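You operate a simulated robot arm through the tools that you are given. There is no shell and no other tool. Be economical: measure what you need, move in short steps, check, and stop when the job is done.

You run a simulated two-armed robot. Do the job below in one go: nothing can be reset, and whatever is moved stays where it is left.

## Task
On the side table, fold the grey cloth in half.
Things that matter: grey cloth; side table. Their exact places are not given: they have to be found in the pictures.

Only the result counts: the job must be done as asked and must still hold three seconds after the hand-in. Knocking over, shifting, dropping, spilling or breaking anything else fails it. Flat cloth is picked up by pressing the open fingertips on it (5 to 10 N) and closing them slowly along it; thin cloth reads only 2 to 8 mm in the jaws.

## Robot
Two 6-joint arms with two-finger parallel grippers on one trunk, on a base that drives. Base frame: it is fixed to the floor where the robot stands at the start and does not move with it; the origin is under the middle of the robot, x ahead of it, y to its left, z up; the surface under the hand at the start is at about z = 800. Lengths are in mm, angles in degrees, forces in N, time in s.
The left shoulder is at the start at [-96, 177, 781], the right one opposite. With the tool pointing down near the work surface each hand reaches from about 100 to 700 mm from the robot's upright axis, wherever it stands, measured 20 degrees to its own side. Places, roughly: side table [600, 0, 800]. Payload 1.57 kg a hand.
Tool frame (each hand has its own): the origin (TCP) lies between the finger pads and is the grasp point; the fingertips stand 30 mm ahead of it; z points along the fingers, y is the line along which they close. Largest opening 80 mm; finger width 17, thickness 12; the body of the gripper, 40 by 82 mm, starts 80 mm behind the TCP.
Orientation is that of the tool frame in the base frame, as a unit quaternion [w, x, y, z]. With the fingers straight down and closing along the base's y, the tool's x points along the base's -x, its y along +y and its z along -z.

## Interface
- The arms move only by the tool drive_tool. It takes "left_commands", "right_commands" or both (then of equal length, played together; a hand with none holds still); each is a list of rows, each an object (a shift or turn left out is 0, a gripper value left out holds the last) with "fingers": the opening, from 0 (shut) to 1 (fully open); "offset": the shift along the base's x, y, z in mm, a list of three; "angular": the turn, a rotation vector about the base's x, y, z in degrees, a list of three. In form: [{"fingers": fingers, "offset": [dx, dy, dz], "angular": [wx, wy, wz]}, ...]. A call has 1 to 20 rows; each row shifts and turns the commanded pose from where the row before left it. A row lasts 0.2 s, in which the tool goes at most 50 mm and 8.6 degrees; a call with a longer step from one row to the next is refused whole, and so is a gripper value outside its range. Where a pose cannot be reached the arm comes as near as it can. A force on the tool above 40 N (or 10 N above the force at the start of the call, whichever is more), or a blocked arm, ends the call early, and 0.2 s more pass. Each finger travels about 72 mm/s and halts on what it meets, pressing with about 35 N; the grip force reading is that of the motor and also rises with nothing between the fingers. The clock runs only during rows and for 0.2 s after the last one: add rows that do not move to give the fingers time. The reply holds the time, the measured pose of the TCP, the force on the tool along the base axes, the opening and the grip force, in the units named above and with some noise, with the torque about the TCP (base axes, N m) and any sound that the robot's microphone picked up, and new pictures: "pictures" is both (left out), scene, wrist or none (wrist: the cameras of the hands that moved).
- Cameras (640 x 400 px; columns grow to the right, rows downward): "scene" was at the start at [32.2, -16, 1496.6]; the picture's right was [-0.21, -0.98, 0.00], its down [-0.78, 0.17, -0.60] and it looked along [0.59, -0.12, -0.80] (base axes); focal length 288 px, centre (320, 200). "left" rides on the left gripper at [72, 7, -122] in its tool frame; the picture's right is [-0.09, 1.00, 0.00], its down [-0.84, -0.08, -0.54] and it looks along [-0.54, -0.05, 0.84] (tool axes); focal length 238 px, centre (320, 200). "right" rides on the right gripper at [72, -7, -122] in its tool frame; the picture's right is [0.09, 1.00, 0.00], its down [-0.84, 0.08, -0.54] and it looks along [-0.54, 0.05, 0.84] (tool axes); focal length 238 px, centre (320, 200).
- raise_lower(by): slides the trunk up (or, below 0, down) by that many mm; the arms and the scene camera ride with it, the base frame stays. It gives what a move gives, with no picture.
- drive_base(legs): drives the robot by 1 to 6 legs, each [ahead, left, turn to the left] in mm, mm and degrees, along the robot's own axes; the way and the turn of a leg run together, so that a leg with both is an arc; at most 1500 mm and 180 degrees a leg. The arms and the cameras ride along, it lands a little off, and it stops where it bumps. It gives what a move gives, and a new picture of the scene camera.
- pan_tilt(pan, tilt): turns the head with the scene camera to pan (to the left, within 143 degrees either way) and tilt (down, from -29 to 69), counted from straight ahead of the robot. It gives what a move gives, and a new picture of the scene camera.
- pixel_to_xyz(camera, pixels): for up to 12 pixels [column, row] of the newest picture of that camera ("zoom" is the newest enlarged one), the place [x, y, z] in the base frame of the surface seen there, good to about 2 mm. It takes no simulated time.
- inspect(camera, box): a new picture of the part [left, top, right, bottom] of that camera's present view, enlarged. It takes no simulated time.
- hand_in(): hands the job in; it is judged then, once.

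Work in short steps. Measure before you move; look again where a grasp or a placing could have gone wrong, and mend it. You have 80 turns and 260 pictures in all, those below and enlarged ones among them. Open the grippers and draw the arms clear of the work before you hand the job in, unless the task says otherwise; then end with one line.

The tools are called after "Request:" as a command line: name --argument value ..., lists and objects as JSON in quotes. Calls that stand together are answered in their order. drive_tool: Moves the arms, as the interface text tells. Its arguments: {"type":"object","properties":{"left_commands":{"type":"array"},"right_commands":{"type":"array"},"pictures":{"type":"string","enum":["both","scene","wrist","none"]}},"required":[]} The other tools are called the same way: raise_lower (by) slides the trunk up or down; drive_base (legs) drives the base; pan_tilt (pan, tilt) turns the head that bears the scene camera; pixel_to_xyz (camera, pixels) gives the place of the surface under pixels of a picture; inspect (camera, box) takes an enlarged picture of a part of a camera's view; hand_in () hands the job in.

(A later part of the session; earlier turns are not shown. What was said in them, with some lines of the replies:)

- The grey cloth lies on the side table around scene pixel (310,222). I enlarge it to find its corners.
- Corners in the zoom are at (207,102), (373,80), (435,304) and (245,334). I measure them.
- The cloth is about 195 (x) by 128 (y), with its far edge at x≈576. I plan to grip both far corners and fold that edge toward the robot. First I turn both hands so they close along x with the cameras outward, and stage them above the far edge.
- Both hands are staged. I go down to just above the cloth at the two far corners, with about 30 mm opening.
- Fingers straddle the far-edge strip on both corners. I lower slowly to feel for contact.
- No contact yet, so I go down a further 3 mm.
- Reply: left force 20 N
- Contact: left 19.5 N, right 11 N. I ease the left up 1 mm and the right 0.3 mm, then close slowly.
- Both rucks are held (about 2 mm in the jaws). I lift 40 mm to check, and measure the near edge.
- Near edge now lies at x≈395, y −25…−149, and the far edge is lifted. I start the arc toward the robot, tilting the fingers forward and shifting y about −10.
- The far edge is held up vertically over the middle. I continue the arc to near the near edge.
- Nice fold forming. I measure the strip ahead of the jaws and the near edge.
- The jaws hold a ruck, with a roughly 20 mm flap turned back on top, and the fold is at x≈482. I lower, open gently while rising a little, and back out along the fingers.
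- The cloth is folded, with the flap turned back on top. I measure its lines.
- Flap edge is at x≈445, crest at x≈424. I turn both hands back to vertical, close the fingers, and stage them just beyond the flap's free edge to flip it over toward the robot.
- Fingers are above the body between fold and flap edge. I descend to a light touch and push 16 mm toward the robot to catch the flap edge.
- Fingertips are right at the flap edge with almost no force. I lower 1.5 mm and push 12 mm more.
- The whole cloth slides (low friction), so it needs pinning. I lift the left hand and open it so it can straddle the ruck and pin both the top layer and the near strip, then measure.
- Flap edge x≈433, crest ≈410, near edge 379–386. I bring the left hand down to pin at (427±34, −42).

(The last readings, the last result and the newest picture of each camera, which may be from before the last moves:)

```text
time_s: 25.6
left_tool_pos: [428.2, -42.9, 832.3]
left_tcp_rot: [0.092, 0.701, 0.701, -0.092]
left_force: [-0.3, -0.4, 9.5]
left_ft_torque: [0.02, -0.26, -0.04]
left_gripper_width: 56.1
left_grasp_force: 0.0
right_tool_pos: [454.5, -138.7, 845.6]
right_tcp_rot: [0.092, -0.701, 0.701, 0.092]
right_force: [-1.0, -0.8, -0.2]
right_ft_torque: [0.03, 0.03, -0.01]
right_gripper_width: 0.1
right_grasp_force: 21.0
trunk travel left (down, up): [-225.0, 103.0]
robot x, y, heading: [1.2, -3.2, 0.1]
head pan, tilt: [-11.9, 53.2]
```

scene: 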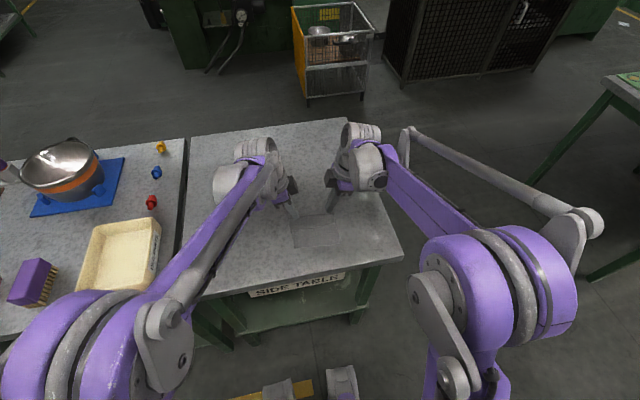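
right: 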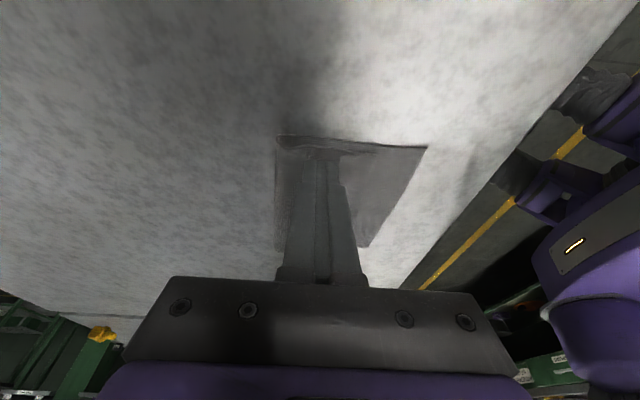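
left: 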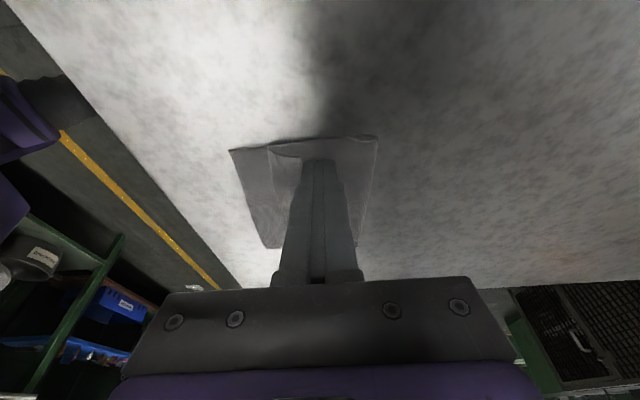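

Pinned at about 9.5 N, mostly on the fold-side finger. I press 0.7 mm more and push the flap with the right fingertip.

Request:
drive_tool --left_commands '[{"offset": [0, 0, -0.4]}, {"offset": [0, 0, -0.3]}, {}, {}, {}, {}, {}, {}, {}, {}]' --right_commands '[{"offset": [0, 0, -6]}, {"offset": [0, 0, -4.5]}, {"offset": [0, 0, -1]}, {"offset": [-4, 0, 0]}, {"offset": [-4, 0, 0]}, {"offset": [-4, 0, 0]}, {"offset": [-4, 0, 0]}, {"offset": [-3, 0, 0]}, {"offset": [-3, 0, 0]}, {}]' --pictures "wrist"

Request:
inspect --camera "scene" --box '[270, 195, 366, 255]'

```text
time_s: 27.2
left_tool_pos: [427.3, -42.0, 832.7]
left_tcp_rot: [0.094, 0.701, 0.701, -0.092]
left_force: [-1.6, 1.3, 18.3]
left_ft_torque: [0.03, -0.35, 0.03]
left_gripper_width: 56.1
left_grasp_force: 0.1
right_tool_pos: [441.0, -138.2, 835.3]
right_tcp_rot: [-0.093, 0.702, -0.7, -0.091]
right_force: [0.3, 0.1, -0.5]
right_ft_torque: [-0.03, 0.0, 0.0]
right_gripper_width: 0.0
right_grasp_force: 21.4
trunk travel left (down, up): [-225.0, 103.0]
robot x, y, heading: [-0.2, -0.8, -0.2]
head pan, tilt: [-11.9, 53.2]
stopped in row 8 (left hand): the force on the tool passed its limit at 40 N (the readings are from after the stop); the commanded pose is now the measured one
```

right: 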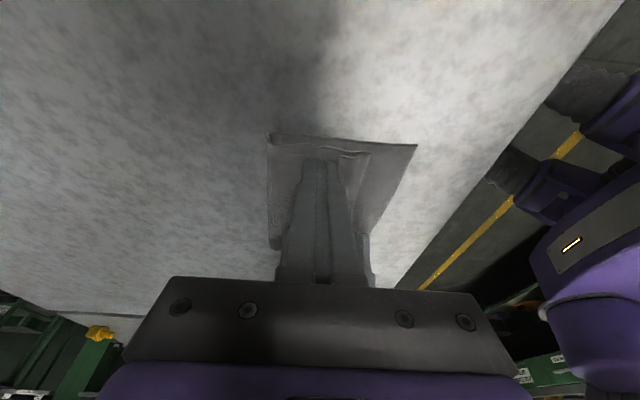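
left: 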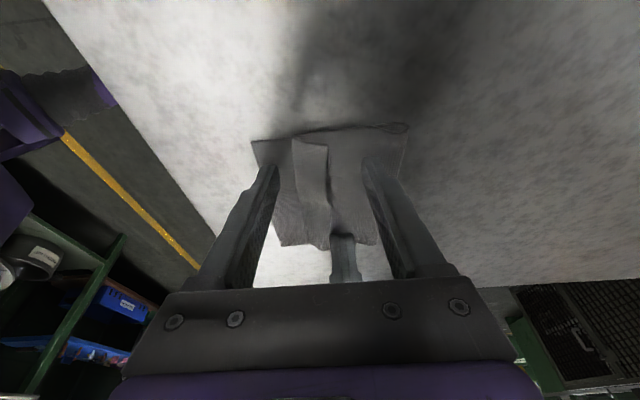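

```text
6.67 times, centred on (318, 225) of scene
```

zoom: 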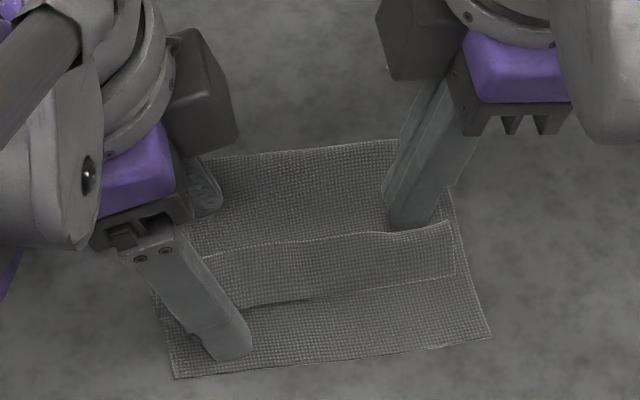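

The pin works: the flap edge at the right corner is bulging up. I ease the left pin 0.5 mm and keep pushing with a slight rise.

Request:
drive_tool --left_commands '[{"offset": [0, 0, 0.5]}, {}, {}, {}, {}, {}, {}]' --right_commands '[{}, {"offset": [-4, 0, 0]}, {"offset": [-4, 0, 0]}, {"offset": [-4, 0, 1]}, {"offset": [-4, 0, 2]}, {"offset": [-4, 0, 2]}, {}]' --pictures "wrist"

Request:
inspect --camera "scene" --box '[270, 195, 366, 255]'

```text
time_s: 28.8
left_tool_pos: [427.2, -42.4, 832.2]
left_tcp_rot: [0.093, 0.701, 0.701, -0.092]
left_force: [0.3, 0.3, 14.9]
left_ft_torque: [0.0, -0.29, -0.04]
left_gripper_width: 56.3
left_grasp_force: 0.1
right_tool_pos: [420.6, -138.1, 840.5]
right_tcp_rot: [-0.093, 0.701, -0.701, -0.092]
right_force: [0.0, -0.3, -0.2]
right_ft_torque: [0.02, -0.01, 0.02]
right_gripper_width: 0.3
right_grasp_force: 21.4
trunk travel left (down, up): [-225.0, 103.0]
robot x, y, heading: [-2.8, 0.6, 0.0]
head pan, tilt: [-11.9, 53.2]
```

right: 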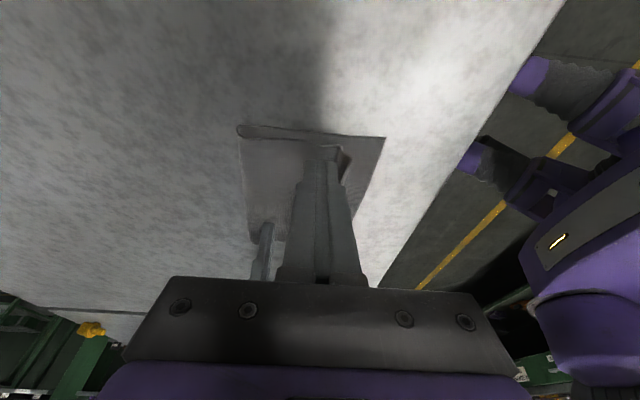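
left: 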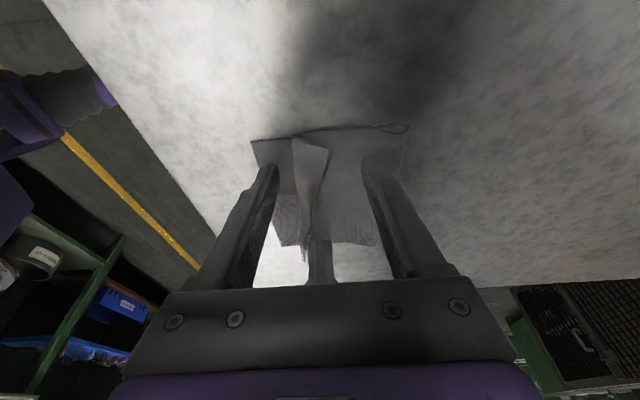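

```text
6.67 times, centred on (318, 225) of scene
```

zoom: 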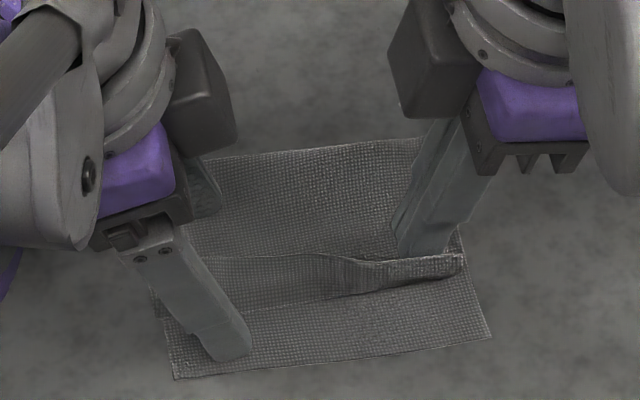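

The right side of the flap now stands up. I push on over and then press it down near the edge.

Request:
drive_tool --right_commands '[{"offset": [-4, 0, 1]}, {"offset": [-4, 0, 0]}, {"offset": [-4, 0, 0]}, {"offset": [-4, 0, -1]}, {"offset": [-4, 0, -1]}, {"offset": [-3, 0, -1]}, {}]' --pictures "wrist"

Request:
inspect --camera "scene" --box '[270, 195, 366, 255]'

```text
time_s: 30.4
left_tool_pos: [426.4, -44.1, 831.8]
left_tcp_rot: [0.094, 0.701, 0.701, -0.092]
left_force: [0.5, -0.2, 14.2]
left_ft_torque: [-0.04, -0.33, -0.01]
left_gripper_width: 56.2
left_grasp_force: 0.3
right_tool_pos: [398.0, -138.7, 837.5]
right_tcp_rot: [0.092, -0.701, 0.701, 0.092]
right_force: [0.3, -0.6, 0.1]
right_ft_torque: [-0.02, -0.01, 0.06]
right_gripper_width: 0.0
right_grasp_force: 21.0
trunk travel left (down, up): [-225.0, 103.0]
robot x, y, heading: [0.6, -0.7, 0.1]
head pan, tilt: [-11.9, 53.2]
```

right: 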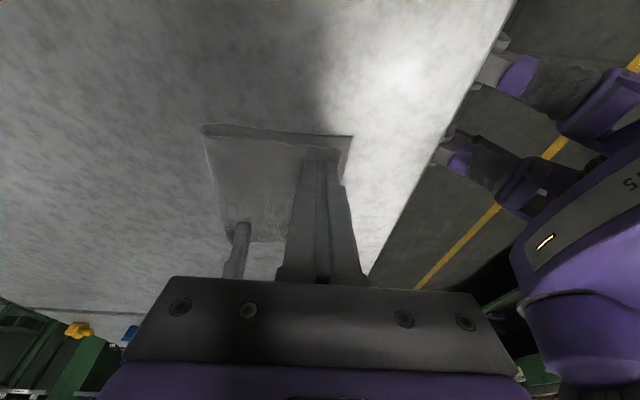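

```text
6.67 times, centred on (318, 225) of scene
```

zoom: 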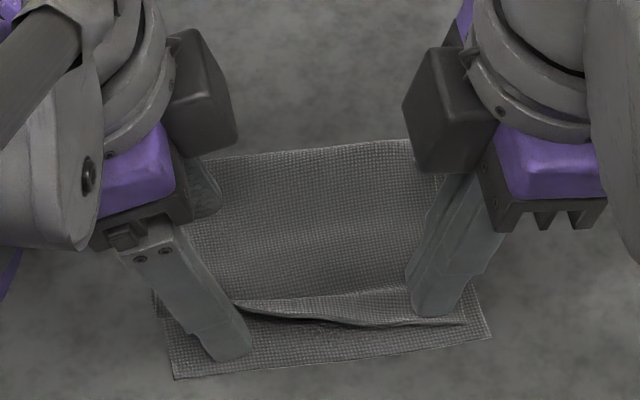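

The right half flipped over. Now swap: the right hand rises, opens and moves to straddle and pin the right side (left keeps holding).

Request:
drive_tool --right_commands '[{"offset": [0, 0, 12]}, {"offset": [0, 0, 15]}, {"offset": [9, 0, 10], "fingers": 0.7}, {"offset": [9, 2, 0]}, {"offset": [9, 2, 0]}, {}, {"offset": [0, 0, -12]}, {"offset": [0, 0, -14]}, {"offset": [0, 0, -12]}, {"offset": [0, 0, -2]}, {"offset": [0, 0, -1]}, {}]' --pictures "none"

Request:
inspect --camera "scene" --box '[270, 195, 366, 255]'

```text
time_s: 33.0
left_tool_pos: [427.0, -42.5, 832.9]
left_tcp_rot: [0.093, 0.701, 0.702, -0.091]
left_force: [0.3, -1.2, 15.2]
left_ft_torque: [-0.01, -0.33, -0.03]
left_gripper_width: 56.5
left_grasp_force: 0.3
right_tool_pos: [423.7, -134.9, 834.2]
right_tcp_rot: [0.092, -0.701, 0.701, 0.092]
right_force: [0.3, 0.5, 0.0]
right_ft_torque: [0.01, 0.01, -0.02]
right_gripper_width: 55.7
right_grasp_force: 0.1
trunk travel left (down, up): [-225.0, 103.0]
robot x, y, heading: [2.2, -0.4, 0.2]
head pan, tilt: [-11.9, 53.2]
```

```text
6.67 times, centred on (318, 225) of scene
```

zoom: 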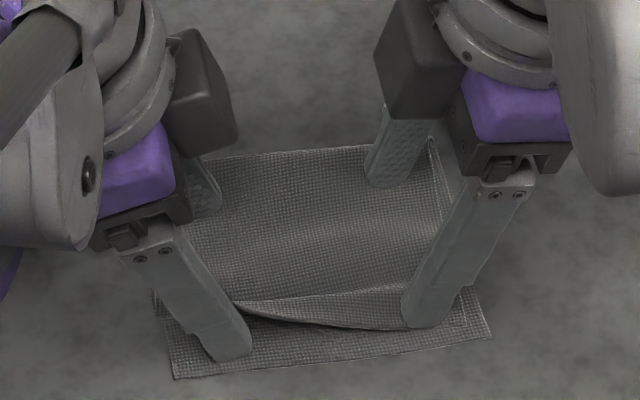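

Right hand is in position but not yet pressing. I press it down 2 mm, then lift the left, close it and stage it behind the flap edge on its side.

Request:
drive_tool --left_commands '[{}, {}, {}, {"offset": [0, 0, 12]}, {"offset": [0, 3, 15]}, {"offset": [10, 3, 10], "fingers": 0}, {"offset": [10, 0, 0]}, {"offset": [10, 0, 0]}, {}, {}]' --right_commands '[{"offset": [0, 0, -0.7]}, {"offset": [0, 0, -0.7]}, {"offset": [0, 0, -0.6]}, {}, {}, {}, {}, {}, {}, {}]' --pictures "none"

Request:
inspect --camera "scene" --box '[270, 195, 366, 255]'

```text
time_s: 35.2
left_tool_pos: [456.7, -36.4, 870.8]
left_tcp_rot: [0.093, 0.701, 0.701, -0.093]
left_force: [0.7, 0.5, -0.9]
left_ft_torque: [-0.01, 0.02, 0.03]
left_gripper_width: 0.0
left_grasp_force: 21.6
right_tool_pos: [423.8, -134.3, 834.3]
right_tcp_rot: [0.093, -0.7, 0.702, 0.091]
right_force: [3.2, -2.8, 32.9]
right_ft_torque: [-0.09, 0.56, 0.02]
right_gripper_width: 55.8
right_grasp_force: 0.0
trunk travel left (down, up): [-225.0, 103.0]
robot x, y, heading: [-4.5, 2.8, 0.1]
head pan, tilt: [-11.9, 53.2]
```

```text
6.67 times, centred on (318, 225) of scene
```

zoom: 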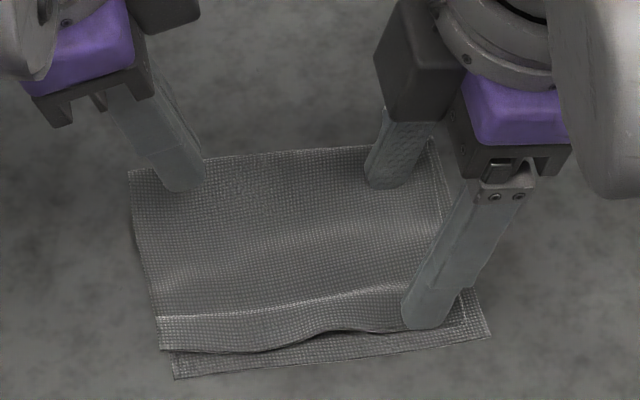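

The left flap unrolled by itself once released. I lift the right hand off and look.

Request:
drive_tool --left_commands '[{"offset": [0, 10, 10]}, {"offset": [0, 20, 20]}, {"offset": [0, 20, 10]}, {}]' --right_commands '[{"offset": [0, 0, 8]}, {"offset": [0, 0, 20]}, {"offset": [0, -20, 30]}, {"offset": [0, -20, 10]}]' --pictures "scene"

Request:
inspect --camera "scene" --box '[270, 195, 366, 255]'

```text
time_s: 36.2
left_tool_pos: [457.7, 13.1, 909.1]
left_tcp_rot: [0.092, 0.701, 0.701, -0.092]
left_force: [0.7, -1.1, -0.2]
left_ft_torque: [0.02, -0.01, 0.0]
left_gripper_width: 0.3
left_grasp_force: 21.2
right_tool_pos: [424.4, -175.1, 900.0]
right_tcp_rot: [0.092, -0.701, 0.701, 0.093]
right_force: [0.3, 0.0, -0.4]
right_ft_torque: [-0.02, -0.01, 0.01]
right_gripper_width: 56.0
right_grasp_force: 0.1
trunk travel left (down, up): [-225.0, 103.0]
robot x, y, heading: [2.6, 0.3, 0.1]
head pan, tilt: [-11.9, 53.2]
```

scene: 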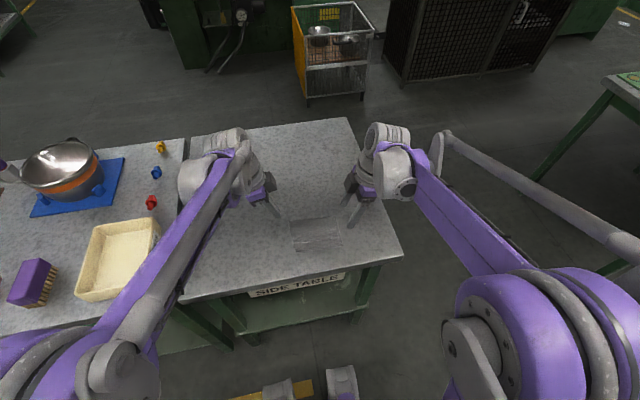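

```text
6.67 times, centred on (318, 225) of scene
```

zoom: 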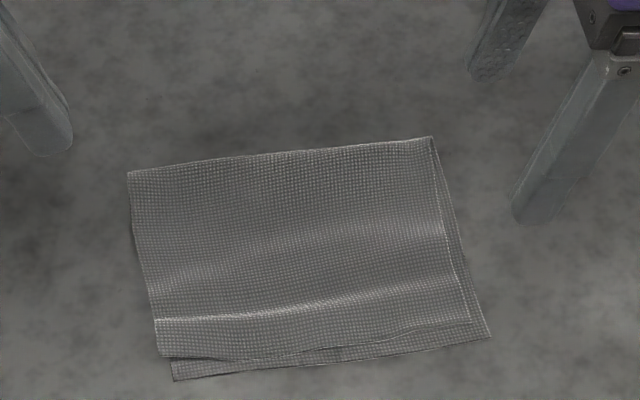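

Excellent: the flap is unrolled and the cloth lies folded. I measure the edge mismatch.

Request:
pixel_to_xyz --camera "zoom" --pixels '[[176, 377], [487, 336], [163, 353], [468, 318], [300, 350], [300, 365], [160, 322], [300, 306], [300, 270], [130, 175], [430, 140], [300, 155]]'

```text
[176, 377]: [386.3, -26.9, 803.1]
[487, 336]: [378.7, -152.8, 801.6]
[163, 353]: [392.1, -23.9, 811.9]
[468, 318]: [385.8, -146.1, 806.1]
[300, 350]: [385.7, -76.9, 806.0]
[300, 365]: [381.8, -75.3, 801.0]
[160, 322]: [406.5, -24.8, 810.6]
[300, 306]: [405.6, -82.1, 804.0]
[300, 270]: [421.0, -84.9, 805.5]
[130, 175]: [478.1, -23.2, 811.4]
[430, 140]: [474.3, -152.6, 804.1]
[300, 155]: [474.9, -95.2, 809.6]
```

The edges match within about 7 mm. I press once, straight down, on the ridge (x≈402) and fold (x≈467) with both hands opened, to flatten them.

Request:
drive_tool --left_commands '[{"fingers": 0.65, "offset": [-8, -19, 0]}, {"offset": [-8, -19, 0]}, {"offset": [-7, -18, -10]}, {"offset": [0, 0, -20]}, {"offset": [0, 0, -20]}, {"offset": [0, 0, -15]}, {"offset": [0, 0, -6]}, {"offset": [0, 0, -3]}, {"offset": [0, 0, -1]}, {}, {"offset": [0, 0, 6]}, {"offset": [0, 0, 15]}, {"offset": [0, 10, 20]}, {"offset": [0, 25, 20]}, {"offset": [0, 25, 10]}]' --right_commands '[{"fingers": 0.65, "offset": [3, 15, 0]}, {"offset": [3, 15, 0]}, {"offset": [4, 15, -2]}, {"offset": [0, 0, -20]}, {"offset": [0, 0, -20]}, {"offset": [0, 0, -15]}, {"offset": [0, 0, -6]}, {"offset": [0, 0, -3]}, {"offset": [0, 0, -1]}, {}, {"offset": [0, 0, 6]}, {"offset": [0, 0, 15]}, {"offset": [0, -10, 20]}, {"offset": [0, -25, 20]}, {"offset": [0, -25, 10]}]' --pictures "scene"

Request:
inspect --camera "scene" --box '[270, 195, 366, 255]'

```text
time_s: 39.4
left_tool_pos: [434.8, 17.6, 905.1]
left_tcp_rot: [0.093, 0.701, 0.701, -0.092]
left_force: [0.3, 0.2, -0.5]
left_ft_torque: [0.0, 0.05, 0.02]
left_gripper_width: 51.9
left_grasp_force: 0.0
right_tool_pos: [435.5, -189.3, 904.3]
right_tcp_rot: [-0.092, 0.701, -0.701, -0.092]
right_force: [-0.2, 0.0, 0.1]
right_ft_torque: [0.01, 0.02, 0.01]
right_gripper_width: 52.1
right_grasp_force: 0.1
trunk travel left (down, up): [-225.0, 103.0]
robot x, y, heading: [-3.3, 0.7, -0.1]
head pan, tilt: [-11.9, 53.2]
```

scene: 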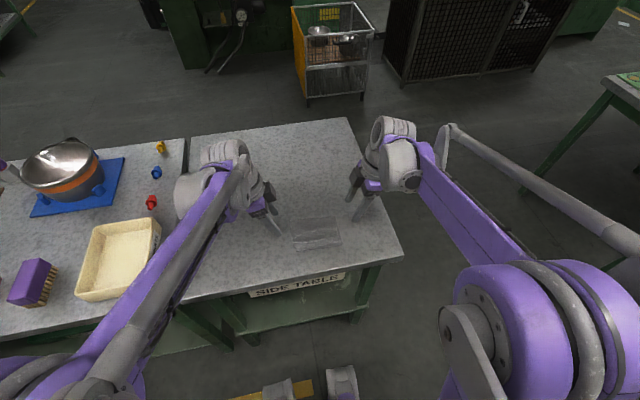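

```text
6.67 times, centred on (318, 225) of scene
```

zoom: 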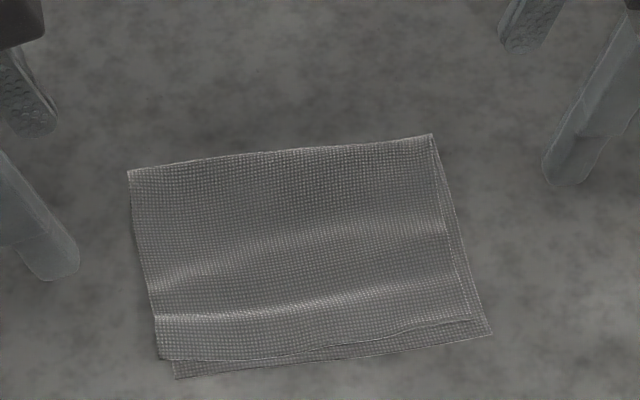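

The fold is neat: the edges match within a few mm. I draw the arms up and clear with the fingers open.

Request:
drive_tool --left_commands '[{"fingers": 1, "offset": [0, 20, 25]}, {"offset": [0, 20, 25]}, {"offset": [0, 20, 25]}, {"offset": [0, 20, 10]}, {}, {}]' --right_commands '[{"fingers": 1, "offset": [0, -20, 25]}, {"offset": [0, -20, 25]}, {"offset": [0, -20, 25]}, {"offset": [0, -20, 10]}, {}, {}]' --pictures "scene"

Request:
inspect --camera "scene" --box '[270, 195, 366, 255]'

```text
time_s: 40.8
left_tool_pos: [434.4, 96.3, 989.9]
left_tcp_rot: [0.092, 0.701, 0.701, -0.092]
left_force: [0.2, 0.8, 0.4]
left_ft_torque: [0.05, 0.01, -0.01]
left_gripper_width: 79.9
left_grasp_force: 0.0
right_tool_pos: [434.6, -267.9, 987.8]
right_tcp_rot: [-0.093, 0.701, -0.701, -0.092]
right_force: [0.3, 0.1, -0.1]
right_ft_torque: [0.0, 0.01, -0.02]
right_gripper_width: 80.2
right_grasp_force: 0.2
trunk travel left (down, up): [-225.0, 103.0]
robot x, y, heading: [2.7, 0.5, -0.1]
head pan, tilt: [-11.9, 53.2]
```

scene: 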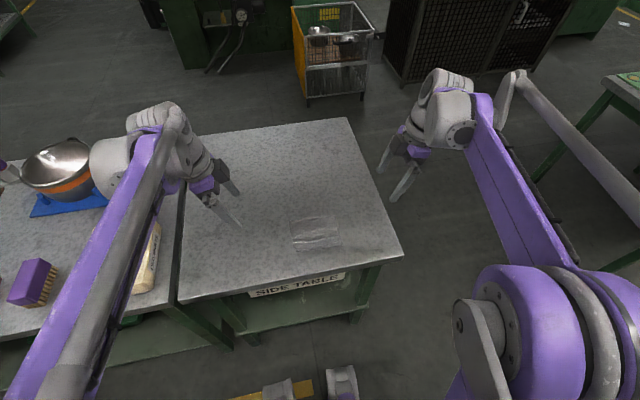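

```text
6.67 times, centred on (318, 225) of scene
```

zoom: 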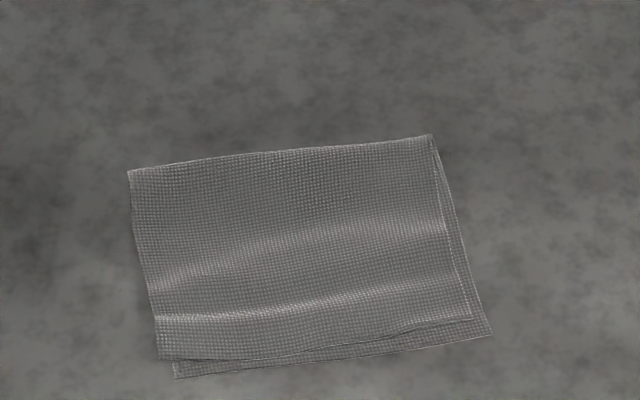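

The cloth is stably folded, the grippers are open and the arms are clear, so I hand in.

Request:
hand_in

```text
The job is handed in.
```

The grey cloth is folded in half on the side table, its edges matching to within about 7 mm; two slight ridges remain in the top layer, and I touched nothing else on the tables.
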